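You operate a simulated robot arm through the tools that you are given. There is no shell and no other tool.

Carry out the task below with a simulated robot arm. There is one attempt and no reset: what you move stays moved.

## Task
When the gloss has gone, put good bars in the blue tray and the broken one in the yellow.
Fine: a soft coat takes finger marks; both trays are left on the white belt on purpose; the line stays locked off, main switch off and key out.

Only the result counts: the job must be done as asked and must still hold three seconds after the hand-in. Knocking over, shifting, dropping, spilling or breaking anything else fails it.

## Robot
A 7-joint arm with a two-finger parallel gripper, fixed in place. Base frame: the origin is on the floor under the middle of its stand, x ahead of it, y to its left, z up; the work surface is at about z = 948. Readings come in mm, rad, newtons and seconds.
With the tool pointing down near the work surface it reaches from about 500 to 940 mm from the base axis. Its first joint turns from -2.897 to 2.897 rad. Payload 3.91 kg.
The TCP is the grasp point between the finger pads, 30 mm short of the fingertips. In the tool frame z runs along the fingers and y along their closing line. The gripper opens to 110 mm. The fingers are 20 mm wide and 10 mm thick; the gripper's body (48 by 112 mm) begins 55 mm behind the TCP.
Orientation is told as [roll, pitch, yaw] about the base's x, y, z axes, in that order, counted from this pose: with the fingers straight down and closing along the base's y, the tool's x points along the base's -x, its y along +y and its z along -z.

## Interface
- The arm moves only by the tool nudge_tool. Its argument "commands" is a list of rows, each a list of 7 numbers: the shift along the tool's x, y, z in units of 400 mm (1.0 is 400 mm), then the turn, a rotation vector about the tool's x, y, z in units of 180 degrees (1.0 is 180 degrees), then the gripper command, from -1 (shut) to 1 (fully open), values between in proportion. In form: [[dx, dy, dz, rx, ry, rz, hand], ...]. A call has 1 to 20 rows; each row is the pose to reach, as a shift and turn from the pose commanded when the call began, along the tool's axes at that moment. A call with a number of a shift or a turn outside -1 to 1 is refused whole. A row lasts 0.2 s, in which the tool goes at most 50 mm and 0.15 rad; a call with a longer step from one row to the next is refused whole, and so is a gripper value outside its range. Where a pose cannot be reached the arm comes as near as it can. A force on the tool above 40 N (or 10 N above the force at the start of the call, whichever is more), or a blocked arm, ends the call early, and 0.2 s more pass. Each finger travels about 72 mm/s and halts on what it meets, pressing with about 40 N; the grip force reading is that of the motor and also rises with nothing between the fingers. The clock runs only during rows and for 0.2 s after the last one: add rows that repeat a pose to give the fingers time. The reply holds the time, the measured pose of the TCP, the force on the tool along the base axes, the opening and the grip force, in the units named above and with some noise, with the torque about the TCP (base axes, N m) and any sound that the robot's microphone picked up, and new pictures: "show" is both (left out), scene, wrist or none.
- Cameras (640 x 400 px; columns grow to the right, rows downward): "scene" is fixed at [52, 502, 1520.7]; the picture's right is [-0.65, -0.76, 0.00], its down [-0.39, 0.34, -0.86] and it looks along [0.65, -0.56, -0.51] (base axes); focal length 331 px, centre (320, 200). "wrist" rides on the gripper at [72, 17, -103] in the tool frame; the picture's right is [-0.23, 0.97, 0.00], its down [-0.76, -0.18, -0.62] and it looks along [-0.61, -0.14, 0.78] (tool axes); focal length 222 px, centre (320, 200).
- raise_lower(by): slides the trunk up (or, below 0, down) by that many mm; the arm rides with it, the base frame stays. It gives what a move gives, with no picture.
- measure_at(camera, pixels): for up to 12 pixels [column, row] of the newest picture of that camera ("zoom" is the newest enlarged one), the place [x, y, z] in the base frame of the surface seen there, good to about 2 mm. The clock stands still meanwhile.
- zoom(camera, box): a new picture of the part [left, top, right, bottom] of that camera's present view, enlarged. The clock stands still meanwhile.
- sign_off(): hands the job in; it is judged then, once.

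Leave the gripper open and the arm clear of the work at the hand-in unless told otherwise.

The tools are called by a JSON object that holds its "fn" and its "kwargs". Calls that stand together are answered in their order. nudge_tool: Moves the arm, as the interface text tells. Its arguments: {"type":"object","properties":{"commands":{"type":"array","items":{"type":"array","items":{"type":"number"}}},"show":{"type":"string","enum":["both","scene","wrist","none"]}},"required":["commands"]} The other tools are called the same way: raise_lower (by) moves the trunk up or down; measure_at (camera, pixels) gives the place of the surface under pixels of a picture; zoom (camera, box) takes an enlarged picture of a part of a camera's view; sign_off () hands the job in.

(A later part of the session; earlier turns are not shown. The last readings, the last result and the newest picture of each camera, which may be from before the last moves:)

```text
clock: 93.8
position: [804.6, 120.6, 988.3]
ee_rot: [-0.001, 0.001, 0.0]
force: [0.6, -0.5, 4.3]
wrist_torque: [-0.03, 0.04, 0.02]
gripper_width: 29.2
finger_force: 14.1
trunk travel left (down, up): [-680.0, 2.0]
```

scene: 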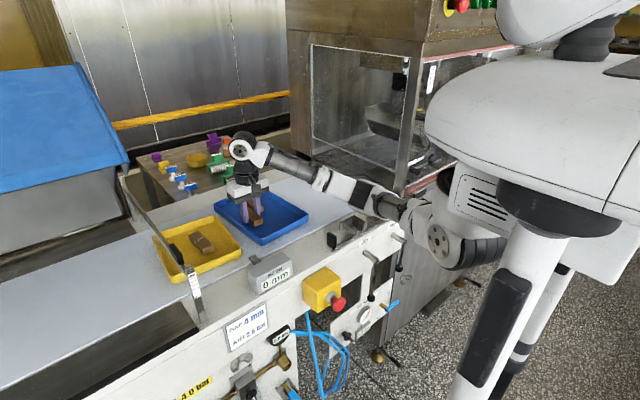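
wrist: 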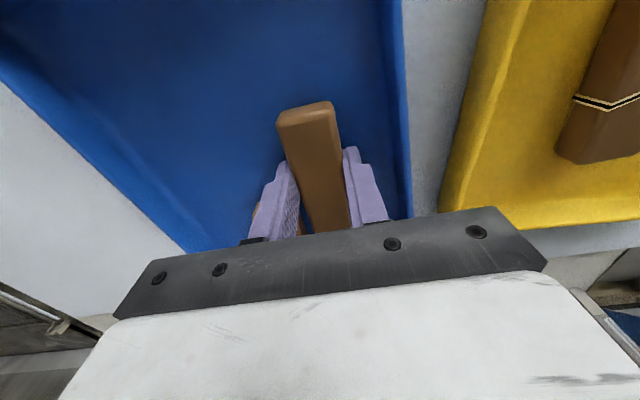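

4 N of contact: the bar is on the floor. I'll open only to 44 mm so as not to touch the neighbour or the tray wall, then rise.

{"fn": "nudge_tool", "kwargs": {"commands": [[0, 0, -0.001, 0, 0, 0, -0.42], [0, 0, -0.001, 0, 0, 0, -0.3], [0, 0, -0.001, 0, 0, 0, -0.2], [0, 0, -0.001, 0, 0, 0, -0.2], [0, 0, -0.001, 0, 0, 0, -0.2], [0, 0, -0.02, 0, 0, 0, -0.2], [0, 0, -0.06, 0, 0, 0, -0.2], [0, 0, -0.11, 0, 0, 0, -0.2], [0, 0, -0.16, 0, 0, 0, -0.2], [0, 0, -0.21, 0, 0, 0, -0.2], [0, 0, -0.26, 0, 0, 0, -0.2], [0, 0, -0.2825, 0, 0, 0, -0.2]], "show": "both"}}

{"fn": "zoom", "kwargs": {"camera": "scene", "box": [210, 175, 314, 240]}}

```text
clock: 96.4
position: [804.0, 120.9, 1099.9]
ee_rot: [0.0, -0.001, 0.001]
force: [-0.2, 1.0, -0.5]
wrist_torque: [-0.03, -0.01, -0.01]
gripper_width: 44.0
finger_force: 0.0
trunk travel left (down, up): [-680.0, 2.0]
```

scene: 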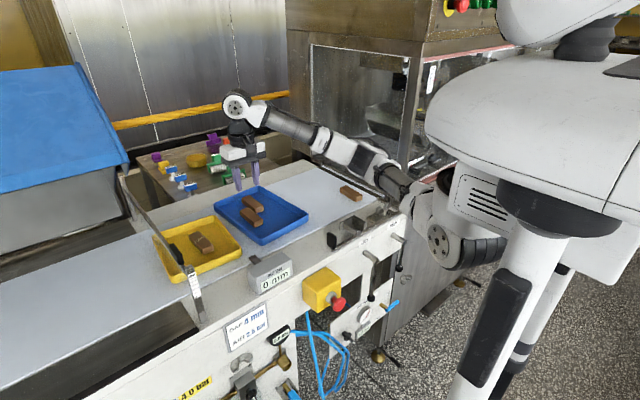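
wrist: 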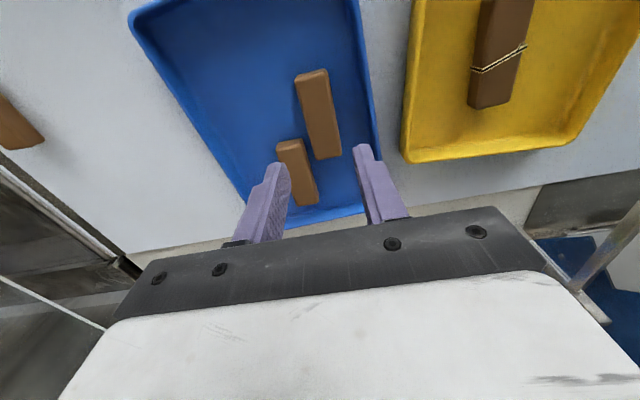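

```text
6.15 times, centred on (262, 208) of scene
```

zoom: 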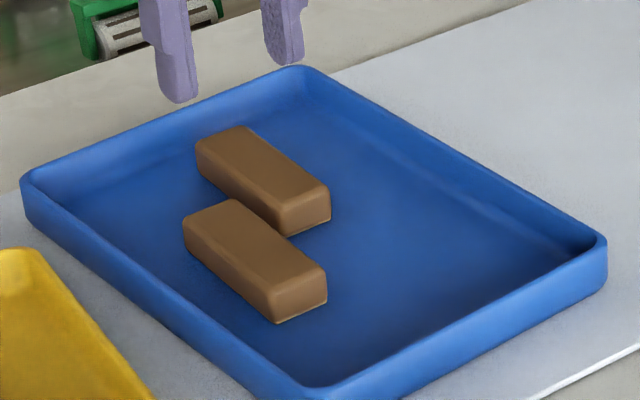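

Two good bars now lie flat in the blue tray, not touching each other. The last good bar is at ≈(723,-210), turned -4.6°. I'll move over it at z≈1100 with the fingers at about 58 mm.

{"fn": "nudge_tool", "kwargs": {"commands": [[0.0062, -0.0248, 0, 0, 0, 0.0008, -0.2], [0.0164, -0.066, 0, 0, 0, 0.002, 0.05], [0.0308, -0.1238, 0, 0, 0, 0.0038, 0.05], [0.0472, -0.1898, 0, 0, 0, 0.0059, 0.05], [0.0636, -0.2558, 0, 0, 0, 0.0079, 0.05], [0.08, -0.3218, 0, 0, 0, 0.01, 0.05], [0.0964, -0.3878, 0, 0, 0, 0.012, 0.05], [0.1128, -0.4538, 0, 0, 0, 0.0141, 0.05], [0.1292, -0.5198, 0, 0, 0, 0.0161, 0.05], [0.1456, -0.5858, 0, 0, 0, 0.0182, 0.05], [0.162, -0.6518, 0, 0, 0, 0.0202, 0.05], [0.1784, -0.7178, 0, 0, 0, 0.0223, 0.05], [0.1927, -0.7755, 0, 0, 0, 0.0241, 0.05], [0.2009, -0.8085, 0, 0, 0, 0.0251, 0.05], [0.205, -0.825, 0, 0, 0, 0.0256, 0.05], [0.205, -0.825, 0, 0, 0, 0.0256, 0.05]], "show": "both"}}

{"fn": "zoom", "kwargs": {"camera": "scene", "box": [300, 90, 460, 230]}}

```text
clock: 99.8
position: [722.8, -210.7, 1100.9]
ee_rot: [-0.001, -0.001, -0.082]
force: [0.3, 0.5, 0.6]
wrist_torque: [-0.02, 0.02, -0.02]
gripper_width: 57.9
finger_force: 0.0
trunk travel left (down, up): [-680.0, 2.0]
```

scene: 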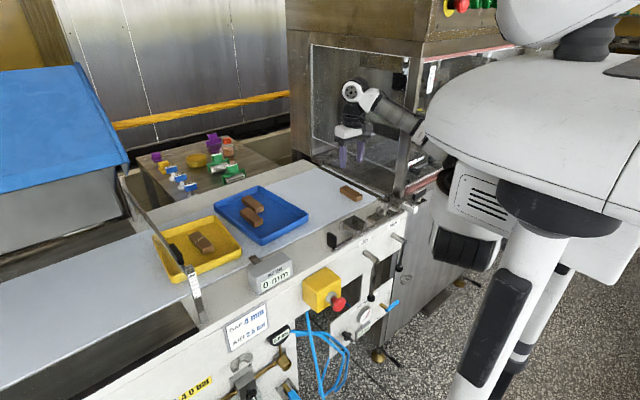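
wrist: 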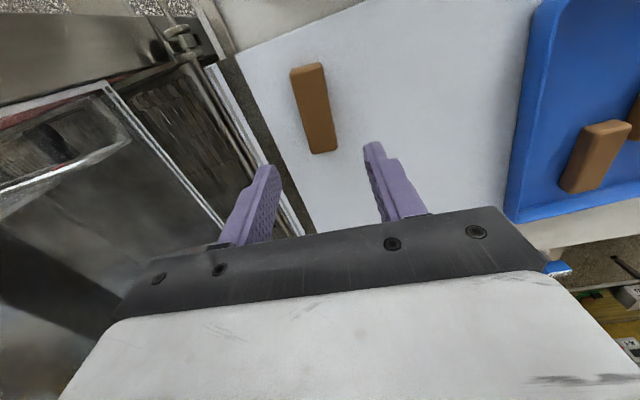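

```text
2.86 times, centred on (380, 160) of scene
```

zoom: 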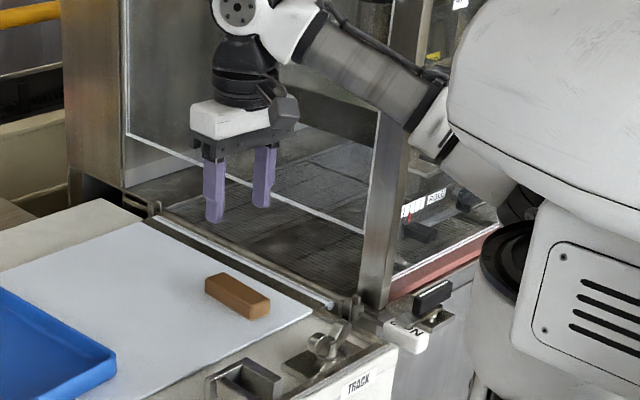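

I'm above the last bar; it lies between the fingers at wrist (314,108). The forearm passes in front of the pillar, so I'll measure its gap before descending.

{"fn": "measure_at", "kwargs": {"camera": "zoom", "pixels": [[330, 60], [360, 80], [390, 100], [400, 65], [430, 80], [420, 120], [440, 150], [470, 170], [500, 190], [385, 55], [380, 200], [360, 280]]}}

```text
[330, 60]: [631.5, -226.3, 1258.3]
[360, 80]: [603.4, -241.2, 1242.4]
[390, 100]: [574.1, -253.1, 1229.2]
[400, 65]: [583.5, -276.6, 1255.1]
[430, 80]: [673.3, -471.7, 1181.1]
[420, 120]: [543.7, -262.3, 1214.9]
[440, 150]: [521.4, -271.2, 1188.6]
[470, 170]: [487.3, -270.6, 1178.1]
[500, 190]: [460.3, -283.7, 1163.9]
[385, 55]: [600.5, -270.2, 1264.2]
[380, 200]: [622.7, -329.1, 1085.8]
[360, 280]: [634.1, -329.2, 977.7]
```

The forearm's back is at about y≈-283, some 45 mm from the pillar. I'll also measure the black handle and white label on the machine corner, and descend half way.

{"fn": "measure_at", "kwargs": {"camera": "zoom", "pixels": [[432, 297], [405, 335], [450, 270], [480, 245], [440, 320], [345, 310], [320, 345], [420, 300]]}}

{"fn": "nudge_tool", "kwargs": {"commands": [[0, 0, 0.03, 0, 0, 0, 0.05], [0, 0, 0.06, 0, 0, 0, 0.05], [0, 0, 0.09, 0, 0, 0, 0.05], [0, 0, 0.12, 0, 0, 0, 0.05], [0, 0, 0.15, 0, 0, 0, 0.05], [0, 0, 0.15, 0, 0, 0, 0.05]], "show": "both"}}

{"fn": "zoom", "kwargs": {"camera": "scene", "box": [300, 90, 460, 230]}}

```text
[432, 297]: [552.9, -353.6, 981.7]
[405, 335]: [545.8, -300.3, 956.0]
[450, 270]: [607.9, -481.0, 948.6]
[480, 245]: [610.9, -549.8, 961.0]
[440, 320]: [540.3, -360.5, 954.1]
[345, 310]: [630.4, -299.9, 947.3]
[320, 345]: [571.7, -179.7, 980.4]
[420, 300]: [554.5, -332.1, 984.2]
```

```text
clock: 101.2
position: [723.5, -210.0, 1039.3]
ee_rot: [0.0, -0.001, -0.08]
force: [-0.4, -0.5, -1.1]
wrist_torque: [0.05, 0.01, 0.01]
gripper_width: 57.6
finger_force: 0.1
trunk travel left (down, up): [-680.0, 2.0]
```

scene: 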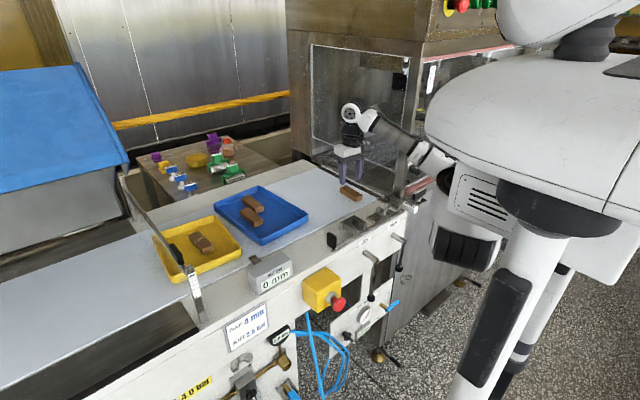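
wrist: 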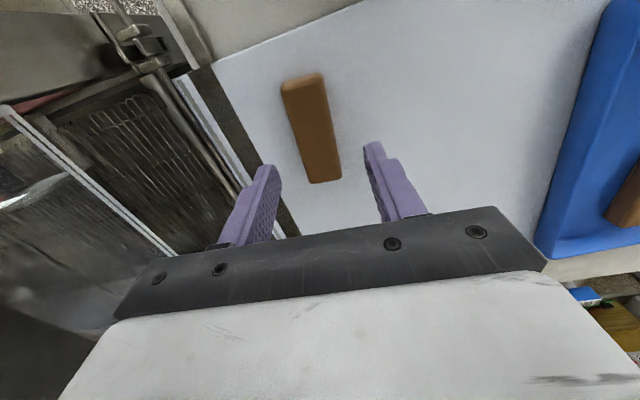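

```text
2.86 times, centred on (380, 160) of scene
```

zoom: 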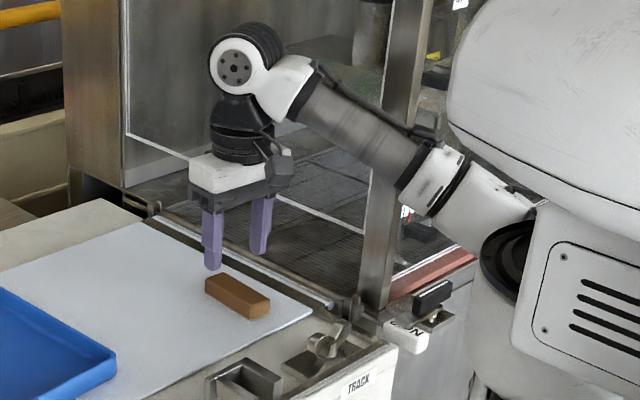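

{"fn": "measure_at", "kwargs": {"camera": "zoom", "pixels": [[345, 90], [375, 108], [400, 125], [428, 122], [435, 140], [470, 165], [505, 185], [530, 205], [440, 225], [480, 245], [410, 200], [520, 215]]}}

```text
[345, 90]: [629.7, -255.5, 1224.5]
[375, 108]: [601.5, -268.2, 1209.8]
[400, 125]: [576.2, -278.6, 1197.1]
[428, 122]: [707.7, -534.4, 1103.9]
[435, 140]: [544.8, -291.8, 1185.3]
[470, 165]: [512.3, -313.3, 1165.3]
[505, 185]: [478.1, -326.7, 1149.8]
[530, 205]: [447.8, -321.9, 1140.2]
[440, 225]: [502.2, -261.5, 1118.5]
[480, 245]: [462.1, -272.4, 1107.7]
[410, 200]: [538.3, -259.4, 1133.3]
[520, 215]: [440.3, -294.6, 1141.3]
```

There is a good gap everywhere: about 45 mm behind the forearm and 130 mm over the handle. I'll descend the rest to z≈983.

{"fn": "nudge_tool", "kwargs": {"commands": [[0, 0, 0.03, 0, 0, 0, 0.05], [0, 0, 0.06, 0, 0, 0, 0.05], [0, 0, 0.09, 0, 0, 0, 0.05], [0, 0, 0.118, 0, 0, 0, 0.05], [0, 0, 0.135, 0, 0, 0, 0.05], [0, 0, 0.1425, 0, 0, 0, 0.05], [0, 0, 0.1425, 0, 0, 0, 0.05]], "show": "both"}}

{"fn": "zoom", "kwargs": {"camera": "scene", "box": [334, 180, 370, 204]}}

{"fn": "zoom", "kwargs": {"camera": "wrist", "box": [200, 100, 440, 250]}}

```text
clock: 102.8
position: [723.4, -209.6, 984.4]
ee_rot: [-0.001, -0.001, -0.08]
force: [0.3, 0.1, 0.0]
wrist_torque: [0.01, 0.01, 0.0]
gripper_width: 57.7
finger_force: 0.0
trunk travel left (down, up): [-680.0, 2.0]
```

scene: 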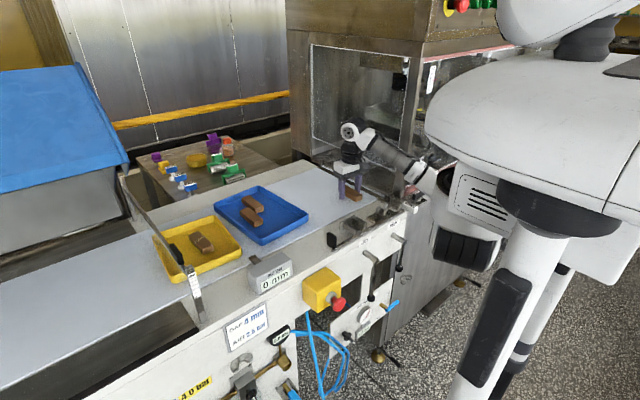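
wrist: 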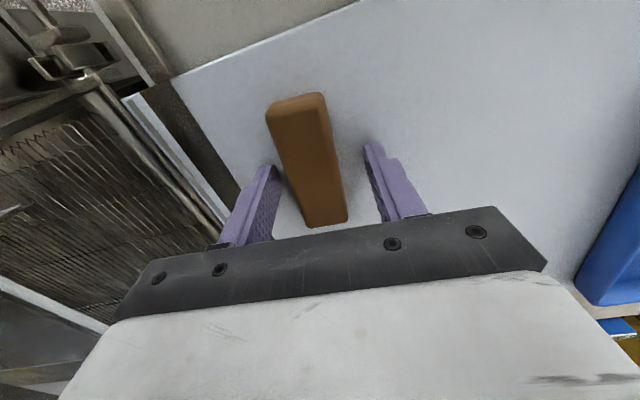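

```text
16.00 times, centred on (352, 192) of scene
```

zoom: 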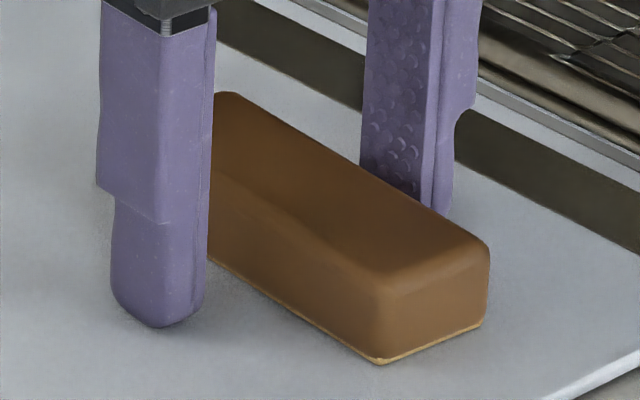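

```text
2.67 times, centred on (320, 175) of wrist
```

zoom: 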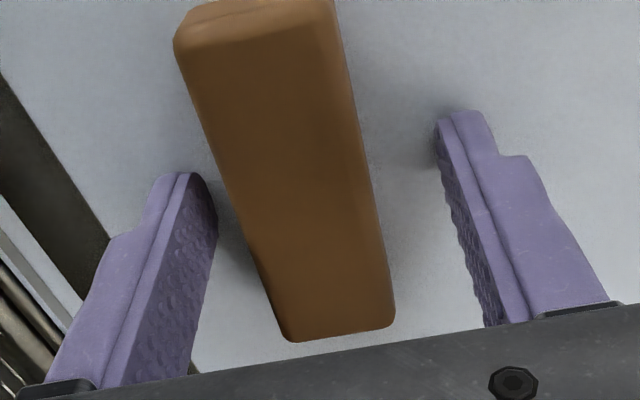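

The fingers straddle the last bar with no contact. I'll shift 3 mm toward -x to centre them better along the bar, close fully, hold, and raise 8 mm slowly.

{"fn": "nudge_tool", "kwargs": {"commands": [[0.0075, 0, 0, 0, 0, 0, 0.05], [0.0075, 0, 0, 0, 0, 0, 0.05], [0.0075, 0, 0, 0, 0, 0, -0.2], [0.0075, 0, 0, 0, 0, 0, -0.45], [0.0075, 0, 0, 0, 0, 0, -1], [0.0075, 0, 0, 0, 0, 0, -1], [0.0075, 0, 0, 0, 0, 0, -1], [0.0075, 0, 0, 0, 0, 0, -1], [0.0075, 0, 0, 0, 0, 0, -1], [0.0075, 0, 0, 0, 0, 0, -1], [0.0075, 0, -0.0025, 0, 0, 0, -1], [0.0075, 0, -0.005, 0, 0, 0, -1], [0.0075, 0, -0.0075, 0, 0, 0, -1], [0.0075, 0, -0.011, 0, 0, 0, -1], [0.0075, 0, -0.015, 0, 0, 0, -1], [0.0075, 0, -0.02, 0, 0, 0, -1]], "show": "both"}}

{"fn": "zoom", "kwargs": {"camera": "scene", "box": [334, 180, 370, 204]}}

```text
clock: 106.2
position: [719.8, -209.2, 992.0]
ee_rot: [0.0, 0.0, -0.079]
force: [0.5, 0.2, -0.1]
wrist_torque: [0.04, -0.02, -0.01]
gripper_width: 29.2
finger_force: 13.9
trunk travel left (down, up): [-680.0, 2.0]
```

scene: 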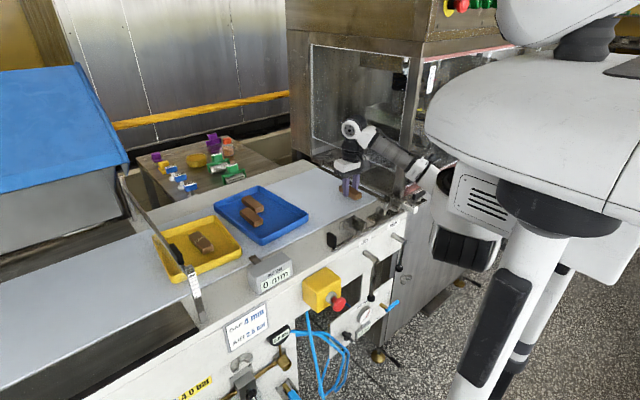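
wrist: 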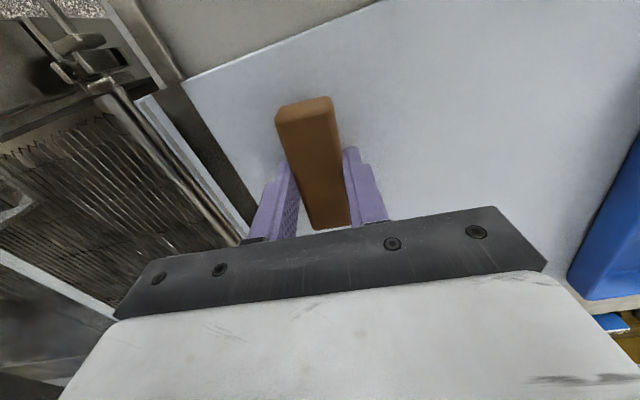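

```text
16.00 times, centred on (352, 192) of scene
```

zoom: 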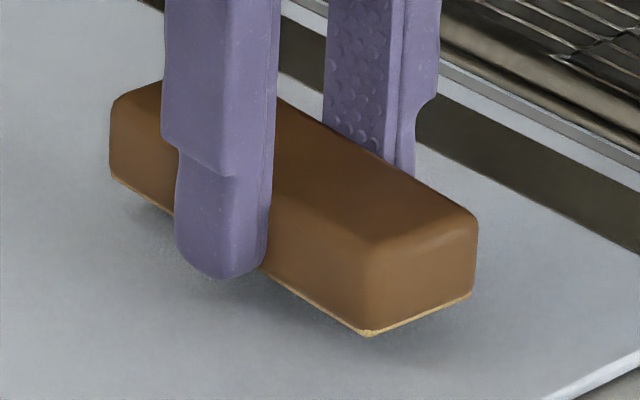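

Last bar held and lifted cleanly. I'll raise it to z≈1100.

{"fn": "nudge_tool", "kwargs": {"commands": [[0, 0, -0.015, 0, 0, 0, -1], [0, 0, -0.04, 0, 0, 0, -1], [0, 0, -0.075, 0, 0, 0, -1], [0, 0, -0.11, 0, 0, 0, -1], [0, 0, -0.145, 0, 0, 0, -1], [0, 0, -0.18, 0, 0, 0, -1], [0, 0, -0.215, 0, 0, 0, -1], [0, 0, -0.245, 0, 0, 0, -1], [0, 0, -0.265, 0, 0, 0, -1], [0, 0, -0.2725, 0, 0, 0, -1]], "show": "wrist"}}

```text
clock: 108.4
position: [720.8, -210.1, 1100.0]
ee_rot: [0.001, 0.0, -0.079]
force: [-0.2, -0.3, -0.3]
wrist_torque: [-0.03, 0.02, -0.03]
gripper_width: 29.1
finger_force: 13.9
trunk travel left (down, up): [-680.0, 2.0]
```

wrist: 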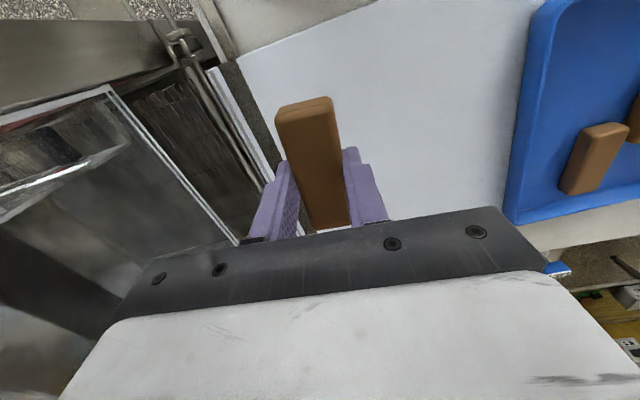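

The bar is held at z=1100. I'll carry it to above (805,42) in the blue tray, turning it straight.

{"fn": "nudge_tool", "kwargs": {"commands": [[-0.0024, 0.0097, 0, 0, 0, -0.0004, -1], [-0.0081, 0.0323, 0, 0, 0, -0.0013, -1], [-0.0161, 0.0645, 0, 0, 0, -0.0026, -1], [-0.0266, 0.1064, 0, 0, 0, -0.0042, -1], [-0.0387, 0.1548, 0, 0, 0, -0.0061, -1], [-0.0516, 0.2064, 0, 0, 0, -0.0082, -1], [-0.0645, 0.258, 0, 0, 0, -0.0102, -1], [-0.0774, 0.3096, 0, 0, 0, -0.0123, -1], [-0.0903, 0.3612, 0, 0, 0, -0.0143, -1], [-0.1032, 0.4128, 0, 0, 0, -0.0164, -1], [-0.1161, 0.4644, 0, 0, 0, -0.0184, -1], [-0.129, 0.516, 0, 0, 0, -0.0205, -1], [-0.1403, 0.5612, 0, 0, 0, -0.0223, -1], [-0.15, 0.5999, 0, 0, 0, -0.0238, -1], [-0.1573, 0.6289, 0, 0, 0, -0.025, -1], [-0.1613, 0.645, 0, 0, 0, -0.0256, -1], [-0.1613, 0.645, 0, 0, 0, -0.0256, -1]], "show": "both"}}

{"fn": "zoom", "kwargs": {"camera": "scene", "box": [210, 160, 338, 240]}}

```text
clock: 112.0
position: [805.7, 43.0, 1099.6]
ee_rot: [0.002, 0.001, 0.0]
force: [0.1, 0.3, -0.4]
wrist_torque: [0.03, 0.01, -0.03]
gripper_width: 29.0
finger_force: 13.9
trunk travel left (down, up): [-680.0, 2.0]
```

scene: 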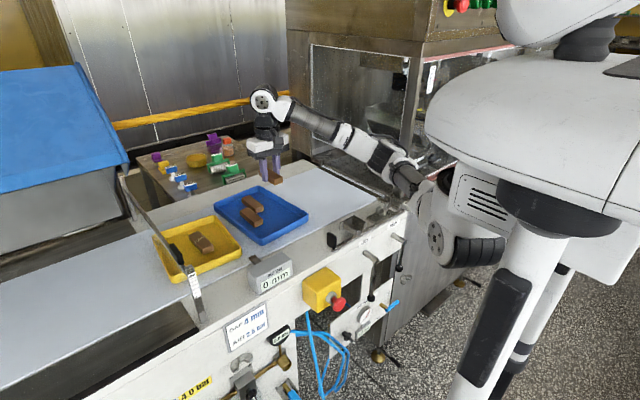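
wrist: 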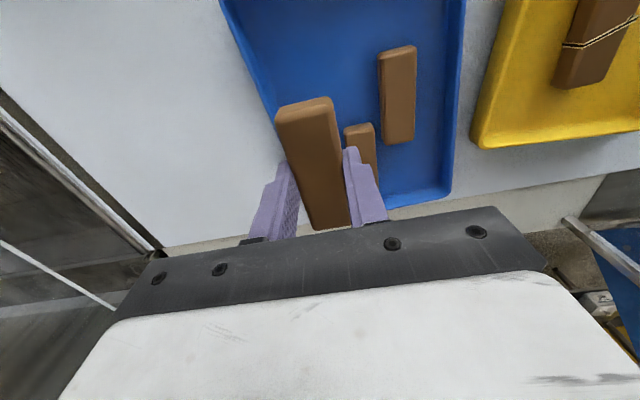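

```text
5.00 times, centred on (274, 200) of scene
```

zoom: 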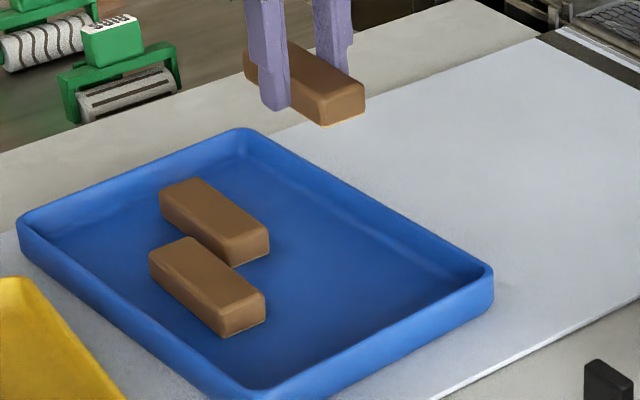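

I'll confirm the gap between the held bar's landing place and the two bars already there.

{"fn": "measure_at", "kwargs": {"camera": "zoom", "pixels": [[245, 250], [262, 242], [255, 220], [230, 200], [240, 320], [258, 312], [340, 105], [325, 112], [352, 88], [300, 100], [330, 200], [380, 228]]}}

```text
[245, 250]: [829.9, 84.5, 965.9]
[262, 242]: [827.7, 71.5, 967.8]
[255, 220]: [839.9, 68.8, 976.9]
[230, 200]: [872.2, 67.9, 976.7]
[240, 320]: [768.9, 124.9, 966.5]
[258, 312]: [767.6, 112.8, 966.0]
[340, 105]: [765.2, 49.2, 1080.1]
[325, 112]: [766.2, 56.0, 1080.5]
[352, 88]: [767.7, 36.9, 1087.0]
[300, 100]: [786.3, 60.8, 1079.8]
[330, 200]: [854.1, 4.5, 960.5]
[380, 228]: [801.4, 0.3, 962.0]
```

The held bar's near side is at y≈61 and the first bar starts at y≈66, only 5 mm apart. I'll shift 4 mm toward -y and lower to z≈1030, then check the elbow.

{"fn": "nudge_tool", "kwargs": {"commands": [[0, -0.005, 0, 0, 0, 0, -1], [0, -0.01, 0, 0, 0, 0, -1], [0, -0.01, 0.02, 0, 0, 0, -1], [0, -0.01, 0.05, 0, 0, 0, -1], [0, -0.01, 0.085, 0, 0, 0, -1], [0, -0.01, 0.12, 0, 0, 0, -1], [0, -0.01, 0.15, 0, 0, 0, -1], [0, -0.01, 0.17, 0, 0, 0, -1], [0, -0.01, 0.175, 0, 0, 0, -1]], "show": "both"}}

{"fn": "zoom", "kwargs": {"camera": "scene", "box": [345, 165, 425, 215]}}

{"fn": "measure_at", "kwargs": {"camera": "zoom", "pixels": [[200, 150], [200, 200], [230, 230], [260, 250], [160, 180], [120, 160], [300, 270], [340, 300], [300, 330], [320, 350], [280, 200], [240, 260]]}}

```text
clock: 114.0
position: [805.8, 39.1, 1030.2]
ee_rot: [0.0, -0.001, 0.0]
force: [0.4, 0.3, -0.2]
wrist_torque: [-0.01, -0.03, -0.03]
gripper_width: 28.9
finger_force: 13.9
trunk travel left (down, up): [-680.0, 2.0]
```

scene: 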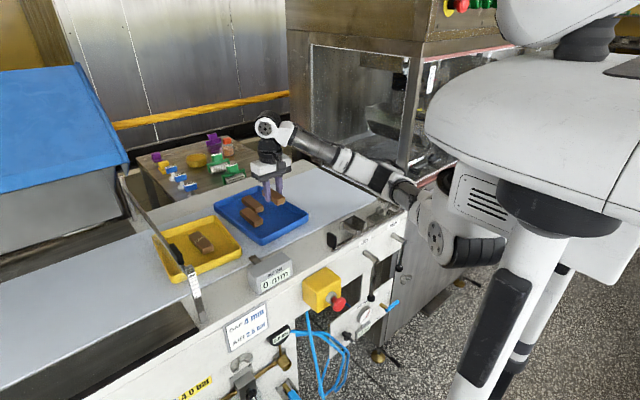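
wrist: 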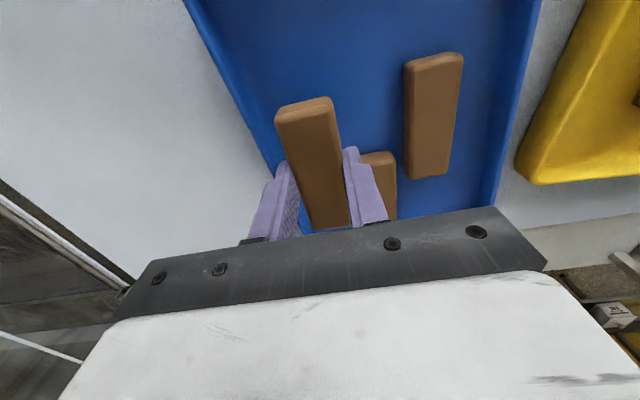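

```text
8.00 times, centred on (385, 190) of scene
```

zoom: 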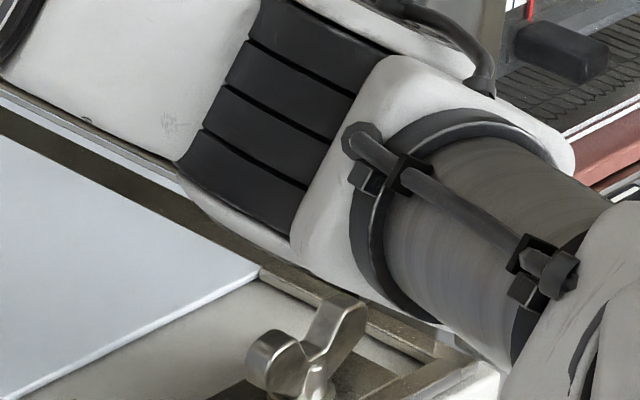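

```text
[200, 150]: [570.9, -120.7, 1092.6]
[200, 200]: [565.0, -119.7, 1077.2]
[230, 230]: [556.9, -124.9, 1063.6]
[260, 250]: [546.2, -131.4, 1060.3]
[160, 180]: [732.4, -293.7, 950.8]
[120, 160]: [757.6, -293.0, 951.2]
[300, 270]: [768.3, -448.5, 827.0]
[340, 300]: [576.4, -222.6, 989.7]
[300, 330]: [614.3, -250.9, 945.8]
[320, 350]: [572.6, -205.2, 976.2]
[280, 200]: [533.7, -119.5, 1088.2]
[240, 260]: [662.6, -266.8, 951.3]
```

The elbow's near rim is at z≈1060–1077, but further toward -y than before. By my estimate its underside would come within about 6 mm of the wing nut at full descent, which is too close. I'll rise to z≈1060 and turn the tool 10° (bar's far end toward -y) to see whether that swings the elbow away.

{"fn": "nudge_tool", "kwargs": {"commands": [[0, 0, -0.03, 0, 0, 0, -1], [0, 0, -0.065, 0, 0, 0, -1], [0, 0, -0.075, 0, 0, 0, -1], [0, 0, -0.075, 0, 0, 0.018, -1], [0, 0, -0.075, 0, 0, 0.037, -1], [0, 0, -0.075, 0, 0, 0.0556, -1], [0, 0, -0.075, 0, 0, 0.0556, -1]], "show": "scene"}}

{"fn": "zoom", "kwargs": {"camera": "scene", "box": [345, 165, 425, 215]}}

```text
clock: 115.6
position: [805.5, 37.3, 1059.9]
ee_rot: [0.001, -0.001, -0.173]
force: [0.3, -0.3, -0.6]
wrist_torque: [0.02, 0.0, -0.02]
gripper_width: 29.2
finger_force: 13.7
trunk travel left (down, up): [-680.0, 2.0]
```

scene: 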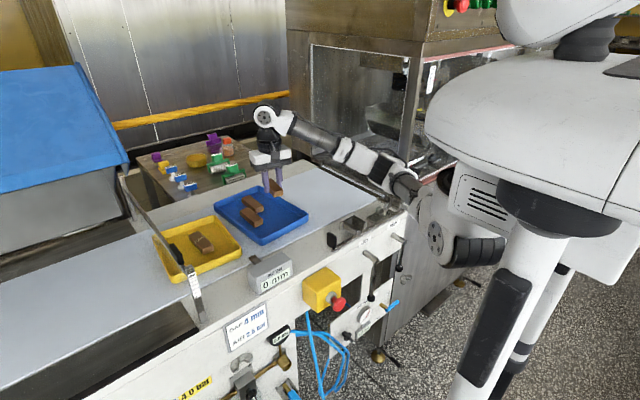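

```text
8.00 times, centred on (385, 190) of scene
```

zoom: 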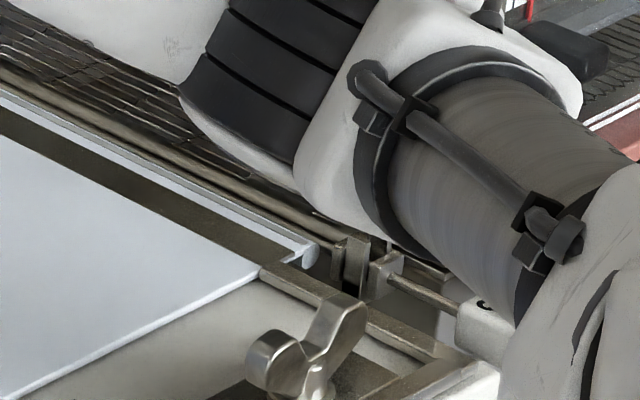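

{"fn": "measure_at", "kwargs": {"camera": "zoom", "pixels": [[200, 115], [230, 145], [260, 165], [290, 183], [310, 200], [200, 80], [280, 130], [165, 45], [340, 300], [350, 310], [260, 345], [320, 375]]}}

{"fn": "nudge_tool", "kwargs": {"commands": [[0, 0, 0, 0, 0, -0.02, -1], [0, 0, 0, 0, 0, -0.045, -1], [0, 0, 0, 0, 0, -0.07, -1], [0, 0, 0, 0, 0, -0.095, -1], [0, 0, 0, 0, 0, -0.1112, -1], [0, 0, 0, 0, 0, -0.1112, -1]], "show": "scene"}}

{"fn": "zoom", "kwargs": {"camera": "scene", "box": [345, 165, 425, 215]}}

```text
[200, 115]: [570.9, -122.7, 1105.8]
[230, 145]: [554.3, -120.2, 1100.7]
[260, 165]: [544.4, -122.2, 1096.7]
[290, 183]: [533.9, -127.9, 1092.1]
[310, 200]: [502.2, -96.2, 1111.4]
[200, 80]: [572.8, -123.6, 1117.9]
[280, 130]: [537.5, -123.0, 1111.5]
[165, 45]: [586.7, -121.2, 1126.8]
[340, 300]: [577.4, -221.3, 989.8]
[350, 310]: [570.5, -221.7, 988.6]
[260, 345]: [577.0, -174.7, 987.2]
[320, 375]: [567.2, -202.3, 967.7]
```

```text
clock: 117.0
position: [804.3, 38.8, 1060.8]
ee_rot: [0.001, 0.0, 0.176]
force: [-0.7, 0.0, -0.4]
wrist_torque: [0.0, -0.02, 0.0]
gripper_width: 29.2
finger_force: 13.9
trunk travel left (down, up): [-680.0, 2.0]
```

scene: 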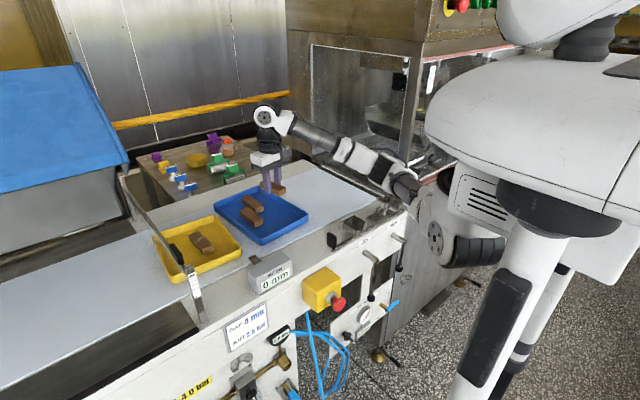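

```text
8.00 times, centred on (385, 190) of scene
```

zoom: 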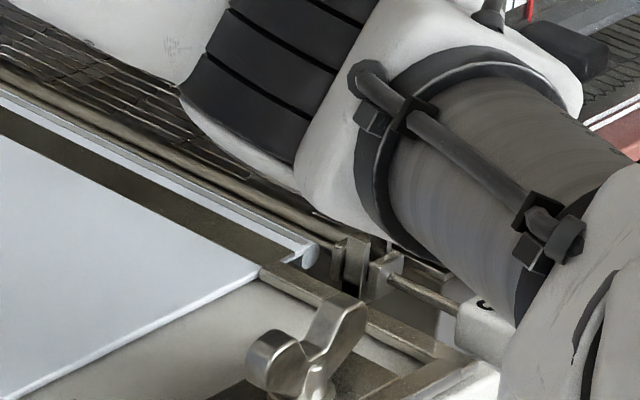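

Turning the tool does not move the elbow. The numbers also show the elbow sinks faster than the tool: 37 mm for 30 mm. So the spot at (805,38) would push the elbow into the wing nut.

My new plan is as follows:
1. Set this bar back on the belt where it came from, a pose already proven clear.
2. Shift the bar at (805,120) further in, to about (881,129).
3. Put this one at about (791,118), where the elbow is proven clear.

First I'll rise and carry it back to above (720,-210).

{"fn": "nudge_tool", "kwargs": {"commands": [[0, 0, -0.03, 0, 0, 0, -1], [0, 0, -0.07, 0, 0, 0, -1], [0, 0, -0.1, 0, 0, 0, -1], [0.0048, -0.0086, -0.1, 0, 0, 0.0012, -1], [0.0159, -0.0287, -0.1, 0, 0, 0.0041, -1], [0.0317, -0.0574, -0.1, 0, 0, 0.0081, -1], [0.0523, -0.0948, -0.1, 0, 0, 0.0134, -1], [0.0761, -0.1379, -0.1, 0, 0, 0.0195, -1], [0.1014, -0.1838, -0.1, 0, 0, 0.026, -1], [0.1268, -0.2298, -0.1, 0, 0, 0.0324, -1], [0.1522, -0.2757, -0.1, 0, 0, 0.0389, -1], [0.1775, -0.3217, -0.1, 0, 0, 0.0454, -1], [0.2029, -0.3676, -0.1, 0, 0, 0.0519, -1], [0.2282, -0.4136, -0.1, 0, 0, 0.0584, -1], [0.2536, -0.4595, -0.1, 0, 0, 0.0649, -1], [0.2758, -0.4997, -0.1, 0, 0, 0.0706, -1], [0.2948, -0.5342, -0.1, 0, 0, 0.0754, -1], [0.3091, -0.56, -0.1, 0, 0, 0.0791, -1], [0.317, -0.5744, -0.1, 0, 0, 0.0811, -1], [0.317, -0.5744, -0.1, 0, 0, 0.0811, -1]], "show": "both"}}

```text
clock: 121.2
position: [719.0, -209.2, 1102.0]
ee_rot: [0.001, 0.0, -0.08]
force: [0.0, 0.7, 0.2]
wrist_torque: [0.0, 0.0, 0.0]
gripper_width: 29.3
finger_force: 14.5
trunk travel left (down, up): [-680.0, 2.0]
```

scene: 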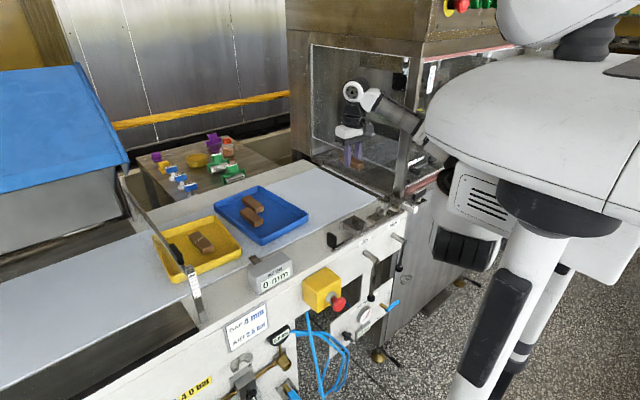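
wrist: 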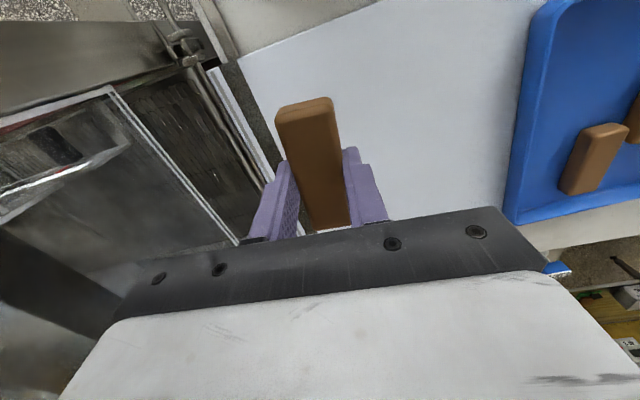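

I'm back over the belt spot with the bar still held. I'll lower to z≈984, which puts the bar about 1 mm over the belt, and read the force.

{"fn": "nudge_tool", "kwargs": {"commands": [[0, 0, 0.015, 0, 0, 0, -1], [0, 0, 0.045, 0, 0, 0, -1], [0, 0, 0.08, 0, 0, 0, -1], [0, 0, 0.115, 0, 0, 0, -1], [0, 0, 0.15, 0, 0, 0, -1], [0, 0, 0.185, 0, 0, 0, -1], [0, 0, 0.22, 0, 0, 0, -1], [0, 0, 0.25, 0, 0, 0, -1], [0, 0, 0.273, 0, 0, 0, -1], [0, 0, 0.285, 0, 0, 0, -1], [0, 0, 0.29, 0, 0, 0, -1], [0, 0, 0.29, 0, 0, 0, -1]], "show": "scene"}}

{"fn": "zoom", "kwargs": {"camera": "scene", "box": [334, 180, 370, 204]}}

```text
clock: 123.8
position: [719.5, -210.6, 984.3]
ee_rot: [0.0, 0.0, -0.081]
force: [-1.2, -0.8, -0.9]
wrist_torque: [-0.01, -0.04, 0.0]
gripper_width: 29.2
finger_force: 13.8
trunk travel left (down, up): [-680.0, 2.0]
```

scene: 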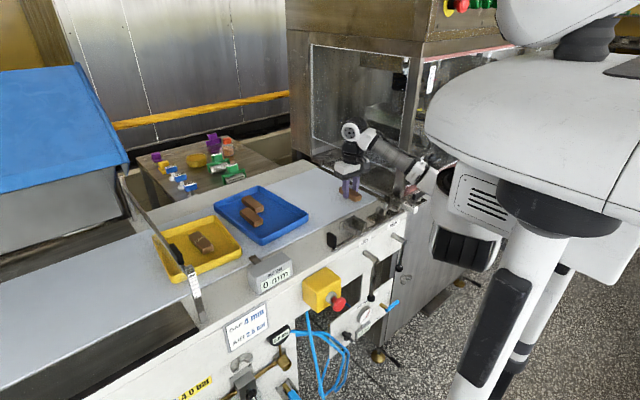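

```text
16.00 times, centred on (352, 192) of scene
```

zoom: 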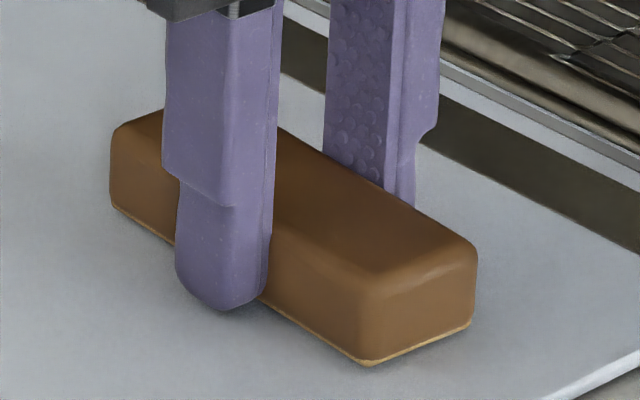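

The bar is about 1 mm over the belt. I'll lower that last mm, open, and rise to z≈1100.

{"fn": "nudge_tool", "kwargs": {"commands": [[0, 0, 0.0012, 0, 0, 0, -1], [0, 0, 0.0024, 0, 0, 0, -1], [0, 0, 0.0024, 0, 0, 0, -0.42], [0, 0, 0.0024, 0, 0, 0, -0.3], [0, 0, 0.0024, 0, 0, 0, -0.1], [0, 0, 0.0024, 0, 0, 0, 0.05], [0, 0, 0.0024, 0, 0, 0, 0.05], [0, 0, -0.018, 0, 0, 0, 0.05], [0, 0, -0.06, 0, 0, 0, 0.05], [0, 0, -0.11, 0, 0, 0, 0.05], [0, 0, -0.16, 0, 0, 0, 0.05], [0, 0, -0.21, 0, 0, 0, 0.05], [0, 0, -0.26, 0, 0, 0, 0.05], [0, 0, -0.29, 0, 0, 0, 0.05]], "show": "both"}}

{"fn": "zoom", "kwargs": {"camera": "scene", "box": [210, 165, 370, 265]}}

```text
clock: 126.8
position: [721.7, -210.1, 1099.8]
ee_rot: [0.0, 0.0, -0.081]
force: [-0.4, 0.0, 0.4]
wrist_torque: [0.01, -0.01, 0.01]
gripper_width: 57.9
finger_force: 0.0
trunk travel left (down, up): [-680.0, 2.0]
```

scene: 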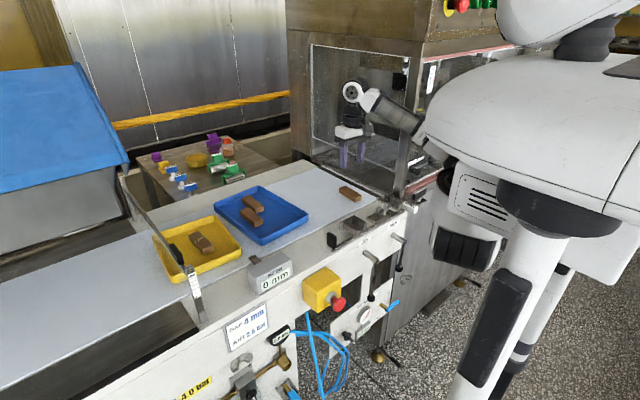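
wrist: 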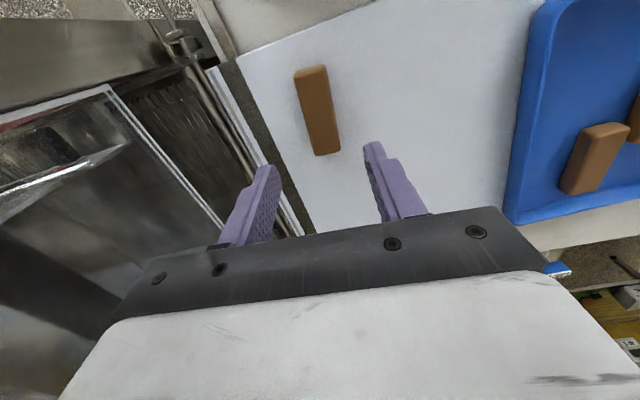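

```text
4.00 times, centred on (290, 215) of scene
```

zoom: 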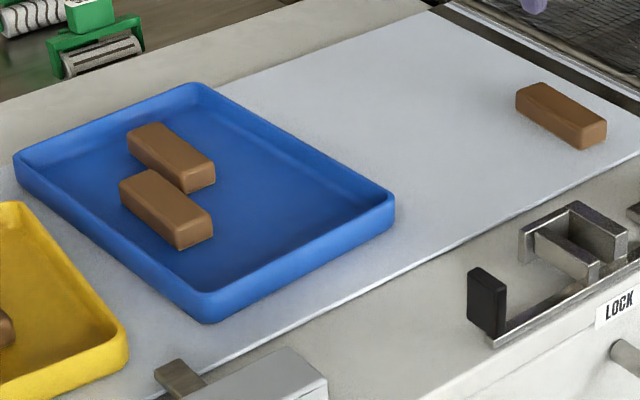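

The bar is parked safely on the belt. Now I'll measure both bars in the tray and the tray's far wall precisely for the re-arrangement.

{"fn": "zoom", "kwargs": {"camera": "scene", "box": [216, 180, 296, 230]}}

{"fn": "measure_at", "kwargs": {"camera": "zoom", "pixels": [[90, 205], [150, 245], [200, 280], [130, 145], [180, 175], [230, 210], [150, 130], [190, 120], [100, 170], [215, 255], [265, 255], [240, 270]]}}

```text
8.00 times, centred on (256, 205) of scene
```

zoom: 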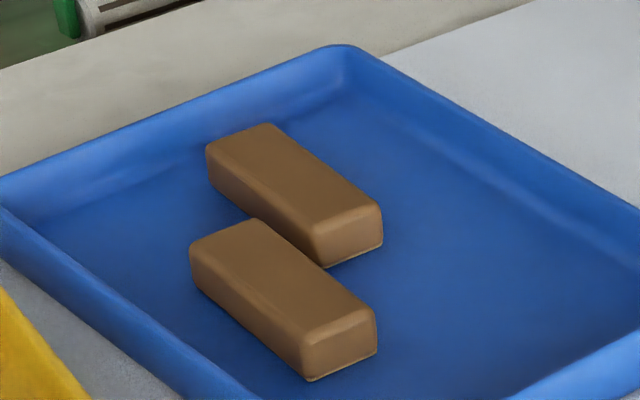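

```text
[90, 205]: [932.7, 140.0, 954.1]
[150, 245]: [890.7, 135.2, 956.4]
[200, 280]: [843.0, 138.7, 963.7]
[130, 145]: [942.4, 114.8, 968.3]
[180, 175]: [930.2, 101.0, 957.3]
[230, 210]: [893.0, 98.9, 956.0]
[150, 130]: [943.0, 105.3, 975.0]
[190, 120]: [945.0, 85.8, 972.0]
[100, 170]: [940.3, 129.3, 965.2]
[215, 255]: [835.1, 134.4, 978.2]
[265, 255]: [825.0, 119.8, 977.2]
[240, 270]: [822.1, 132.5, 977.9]
```

{"fn": "measure_at", "kwargs": {"camera": "zoom", "pixels": [[210, 283], [240, 305], [270, 330], [290, 345], [330, 355], [365, 342], [285, 240], [330, 275], [365, 300], [225, 180], [260, 205], [300, 235]]}}

{"fn": "measure_at", "kwargs": {"camera": "zoom", "pixels": [[335, 245], [370, 230], [300, 160], [340, 185], [370, 205], [20, 205], [60, 240], [120, 285], [150, 305], [190, 335], [205, 350], [100, 280]]}}

```text
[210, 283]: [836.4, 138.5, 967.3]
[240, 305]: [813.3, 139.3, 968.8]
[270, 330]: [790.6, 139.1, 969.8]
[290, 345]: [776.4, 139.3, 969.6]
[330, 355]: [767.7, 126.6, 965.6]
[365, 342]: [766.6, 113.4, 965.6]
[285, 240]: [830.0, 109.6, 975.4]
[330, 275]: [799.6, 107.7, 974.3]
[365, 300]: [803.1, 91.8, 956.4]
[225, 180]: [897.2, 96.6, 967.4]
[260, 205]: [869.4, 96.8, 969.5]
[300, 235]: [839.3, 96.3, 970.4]
```

```text
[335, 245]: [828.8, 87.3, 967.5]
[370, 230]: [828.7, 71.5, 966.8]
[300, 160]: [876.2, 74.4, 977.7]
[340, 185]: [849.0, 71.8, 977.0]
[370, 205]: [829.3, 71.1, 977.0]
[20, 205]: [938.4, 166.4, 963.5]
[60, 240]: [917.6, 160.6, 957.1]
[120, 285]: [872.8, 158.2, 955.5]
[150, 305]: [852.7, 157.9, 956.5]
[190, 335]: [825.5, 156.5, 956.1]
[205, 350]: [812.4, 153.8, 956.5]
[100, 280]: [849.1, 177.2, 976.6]
```

The bar to shift lies at x 767–851, y 108–139. Next to it, y 97–160 is free further in. I'll return to its release pose above (805,120) with the fingers at 44 mm.

{"fn": "nudge_tool", "kwargs": {"commands": [[-0.0044, 0.0252, 0, 0, 0, -0.0008, -0.2], [-0.0116, 0.0672, 0, 0, 0, -0.002, -0.2], [-0.0218, 0.126, 0, 0, 0, -0.0038, -0.2], [-0.0335, 0.1931, 0, 0, 0, -0.0059, -0.2], [-0.0451, 0.2603, 0, 0, 0, -0.0079, -0.2], [-0.0568, 0.3275, 0, 0, 0, -0.01, -0.2], [-0.0684, 0.3947, 0, 0, 0, -0.012, -0.2], [-0.0801, 0.4618, 0, 0, 0, -0.0141, -0.2], [-0.0917, 0.529, 0, 0, 0, -0.0161, -0.2], [-0.1034, 0.5962, 0, 0, 0, -0.0182, -0.2], [-0.115, 0.6634, 0, 0, 0, -0.0202, -0.2], [-0.1267, 0.7305, 0, 0, 0, -0.0223, -0.2], [-0.1369, 0.7893, 0, 0, 0, -0.0241, -0.2], [-0.1427, 0.8229, 0, 0, 0, -0.0251, -0.2], [-0.1456, 0.8397, 0, 0, 0, -0.0256, -0.2], [-0.1456, 0.8397, 0, 0, 0, -0.0256, -0.2]], "show": "both"}}

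```text
clock: 130.2
position: [804.8, 120.0, 1100.0]
ee_rot: [0.0, 0.0, 0.0]
force: [-0.5, 0.8, 0.5]
wrist_torque: [0.0, 0.0, 0.01]
gripper_width: 44.1
finger_force: 0.1
trunk travel left (down, up): [-680.0, 2.0]
```

scene: 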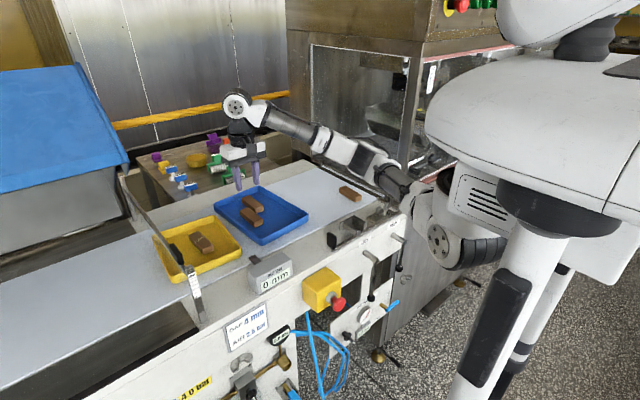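
wrist: 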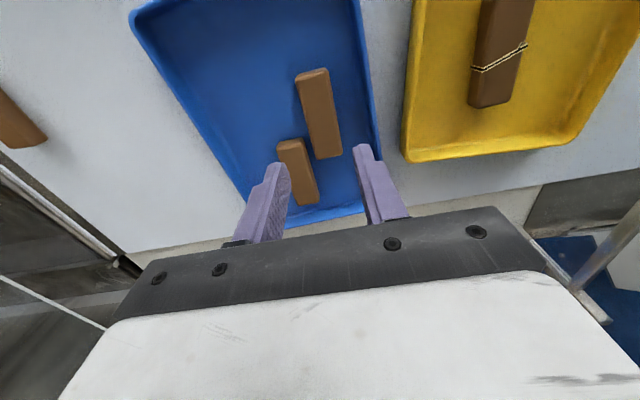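

The view matches the moment after release exactly. I'll descend straight to the release height, z≈988, with the fingers at 44 mm.

{"fn": "nudge_tool", "kwargs": {"commands": [[0, 0, 0.03, 0, 0, 0, -0.2], [0, 0, 0.07, 0, 0, 0, -0.2], [0, 0, 0.11, 0, 0, 0, -0.2], [0, 0, 0.15, 0, 0, 0, -0.2], [0, 0, 0.19, 0, 0, 0, -0.2], [0, 0, 0.225, 0, 0, 0, -0.2], [0, 0, 0.255, 0, 0, 0, -0.2], [0, 0, 0.273, 0, 0, 0, -0.2], [0, 0, 0.2805, 0, 0, 0, -0.2], [0, 0, 0.2805, 0, 0, 0, -0.2]], "show": "both"}}

{"fn": "zoom", "kwargs": {"camera": "scene", "box": [224, 190, 296, 235]}}

```text
clock: 132.4
position: [805.4, 119.1, 988.5]
ee_rot: [0.0, 0.0, 0.002]
force: [-0.5, 0.6, 0.7]
wrist_torque: [-0.03, -0.01, 0.0]
gripper_width: 44.2
finger_force: 0.0
trunk travel left (down, up): [-680.0, 2.0]
```

scene: 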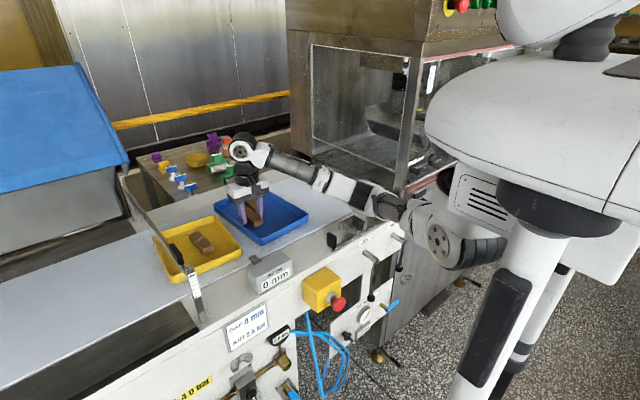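
wrist: 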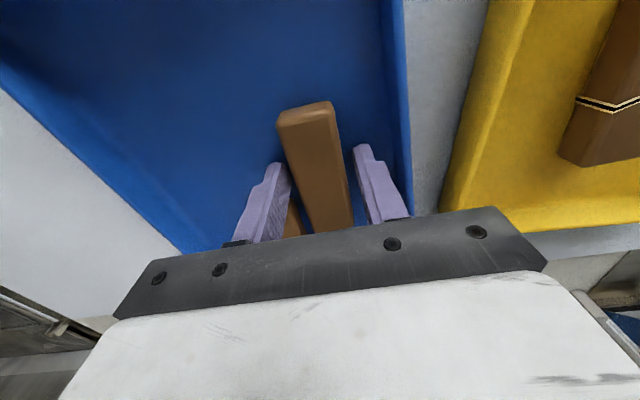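

```text
8.89 times, centred on (260, 212) of scene
```

zoom: 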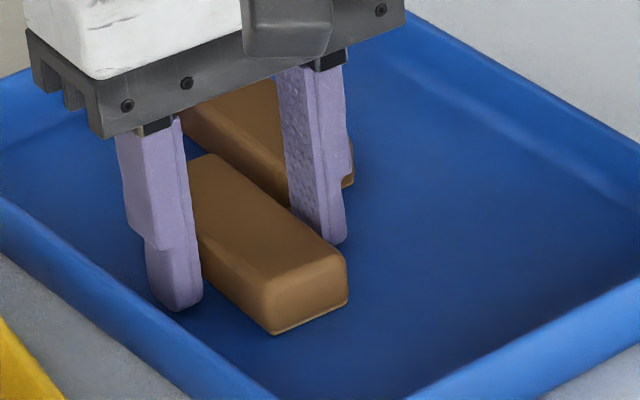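

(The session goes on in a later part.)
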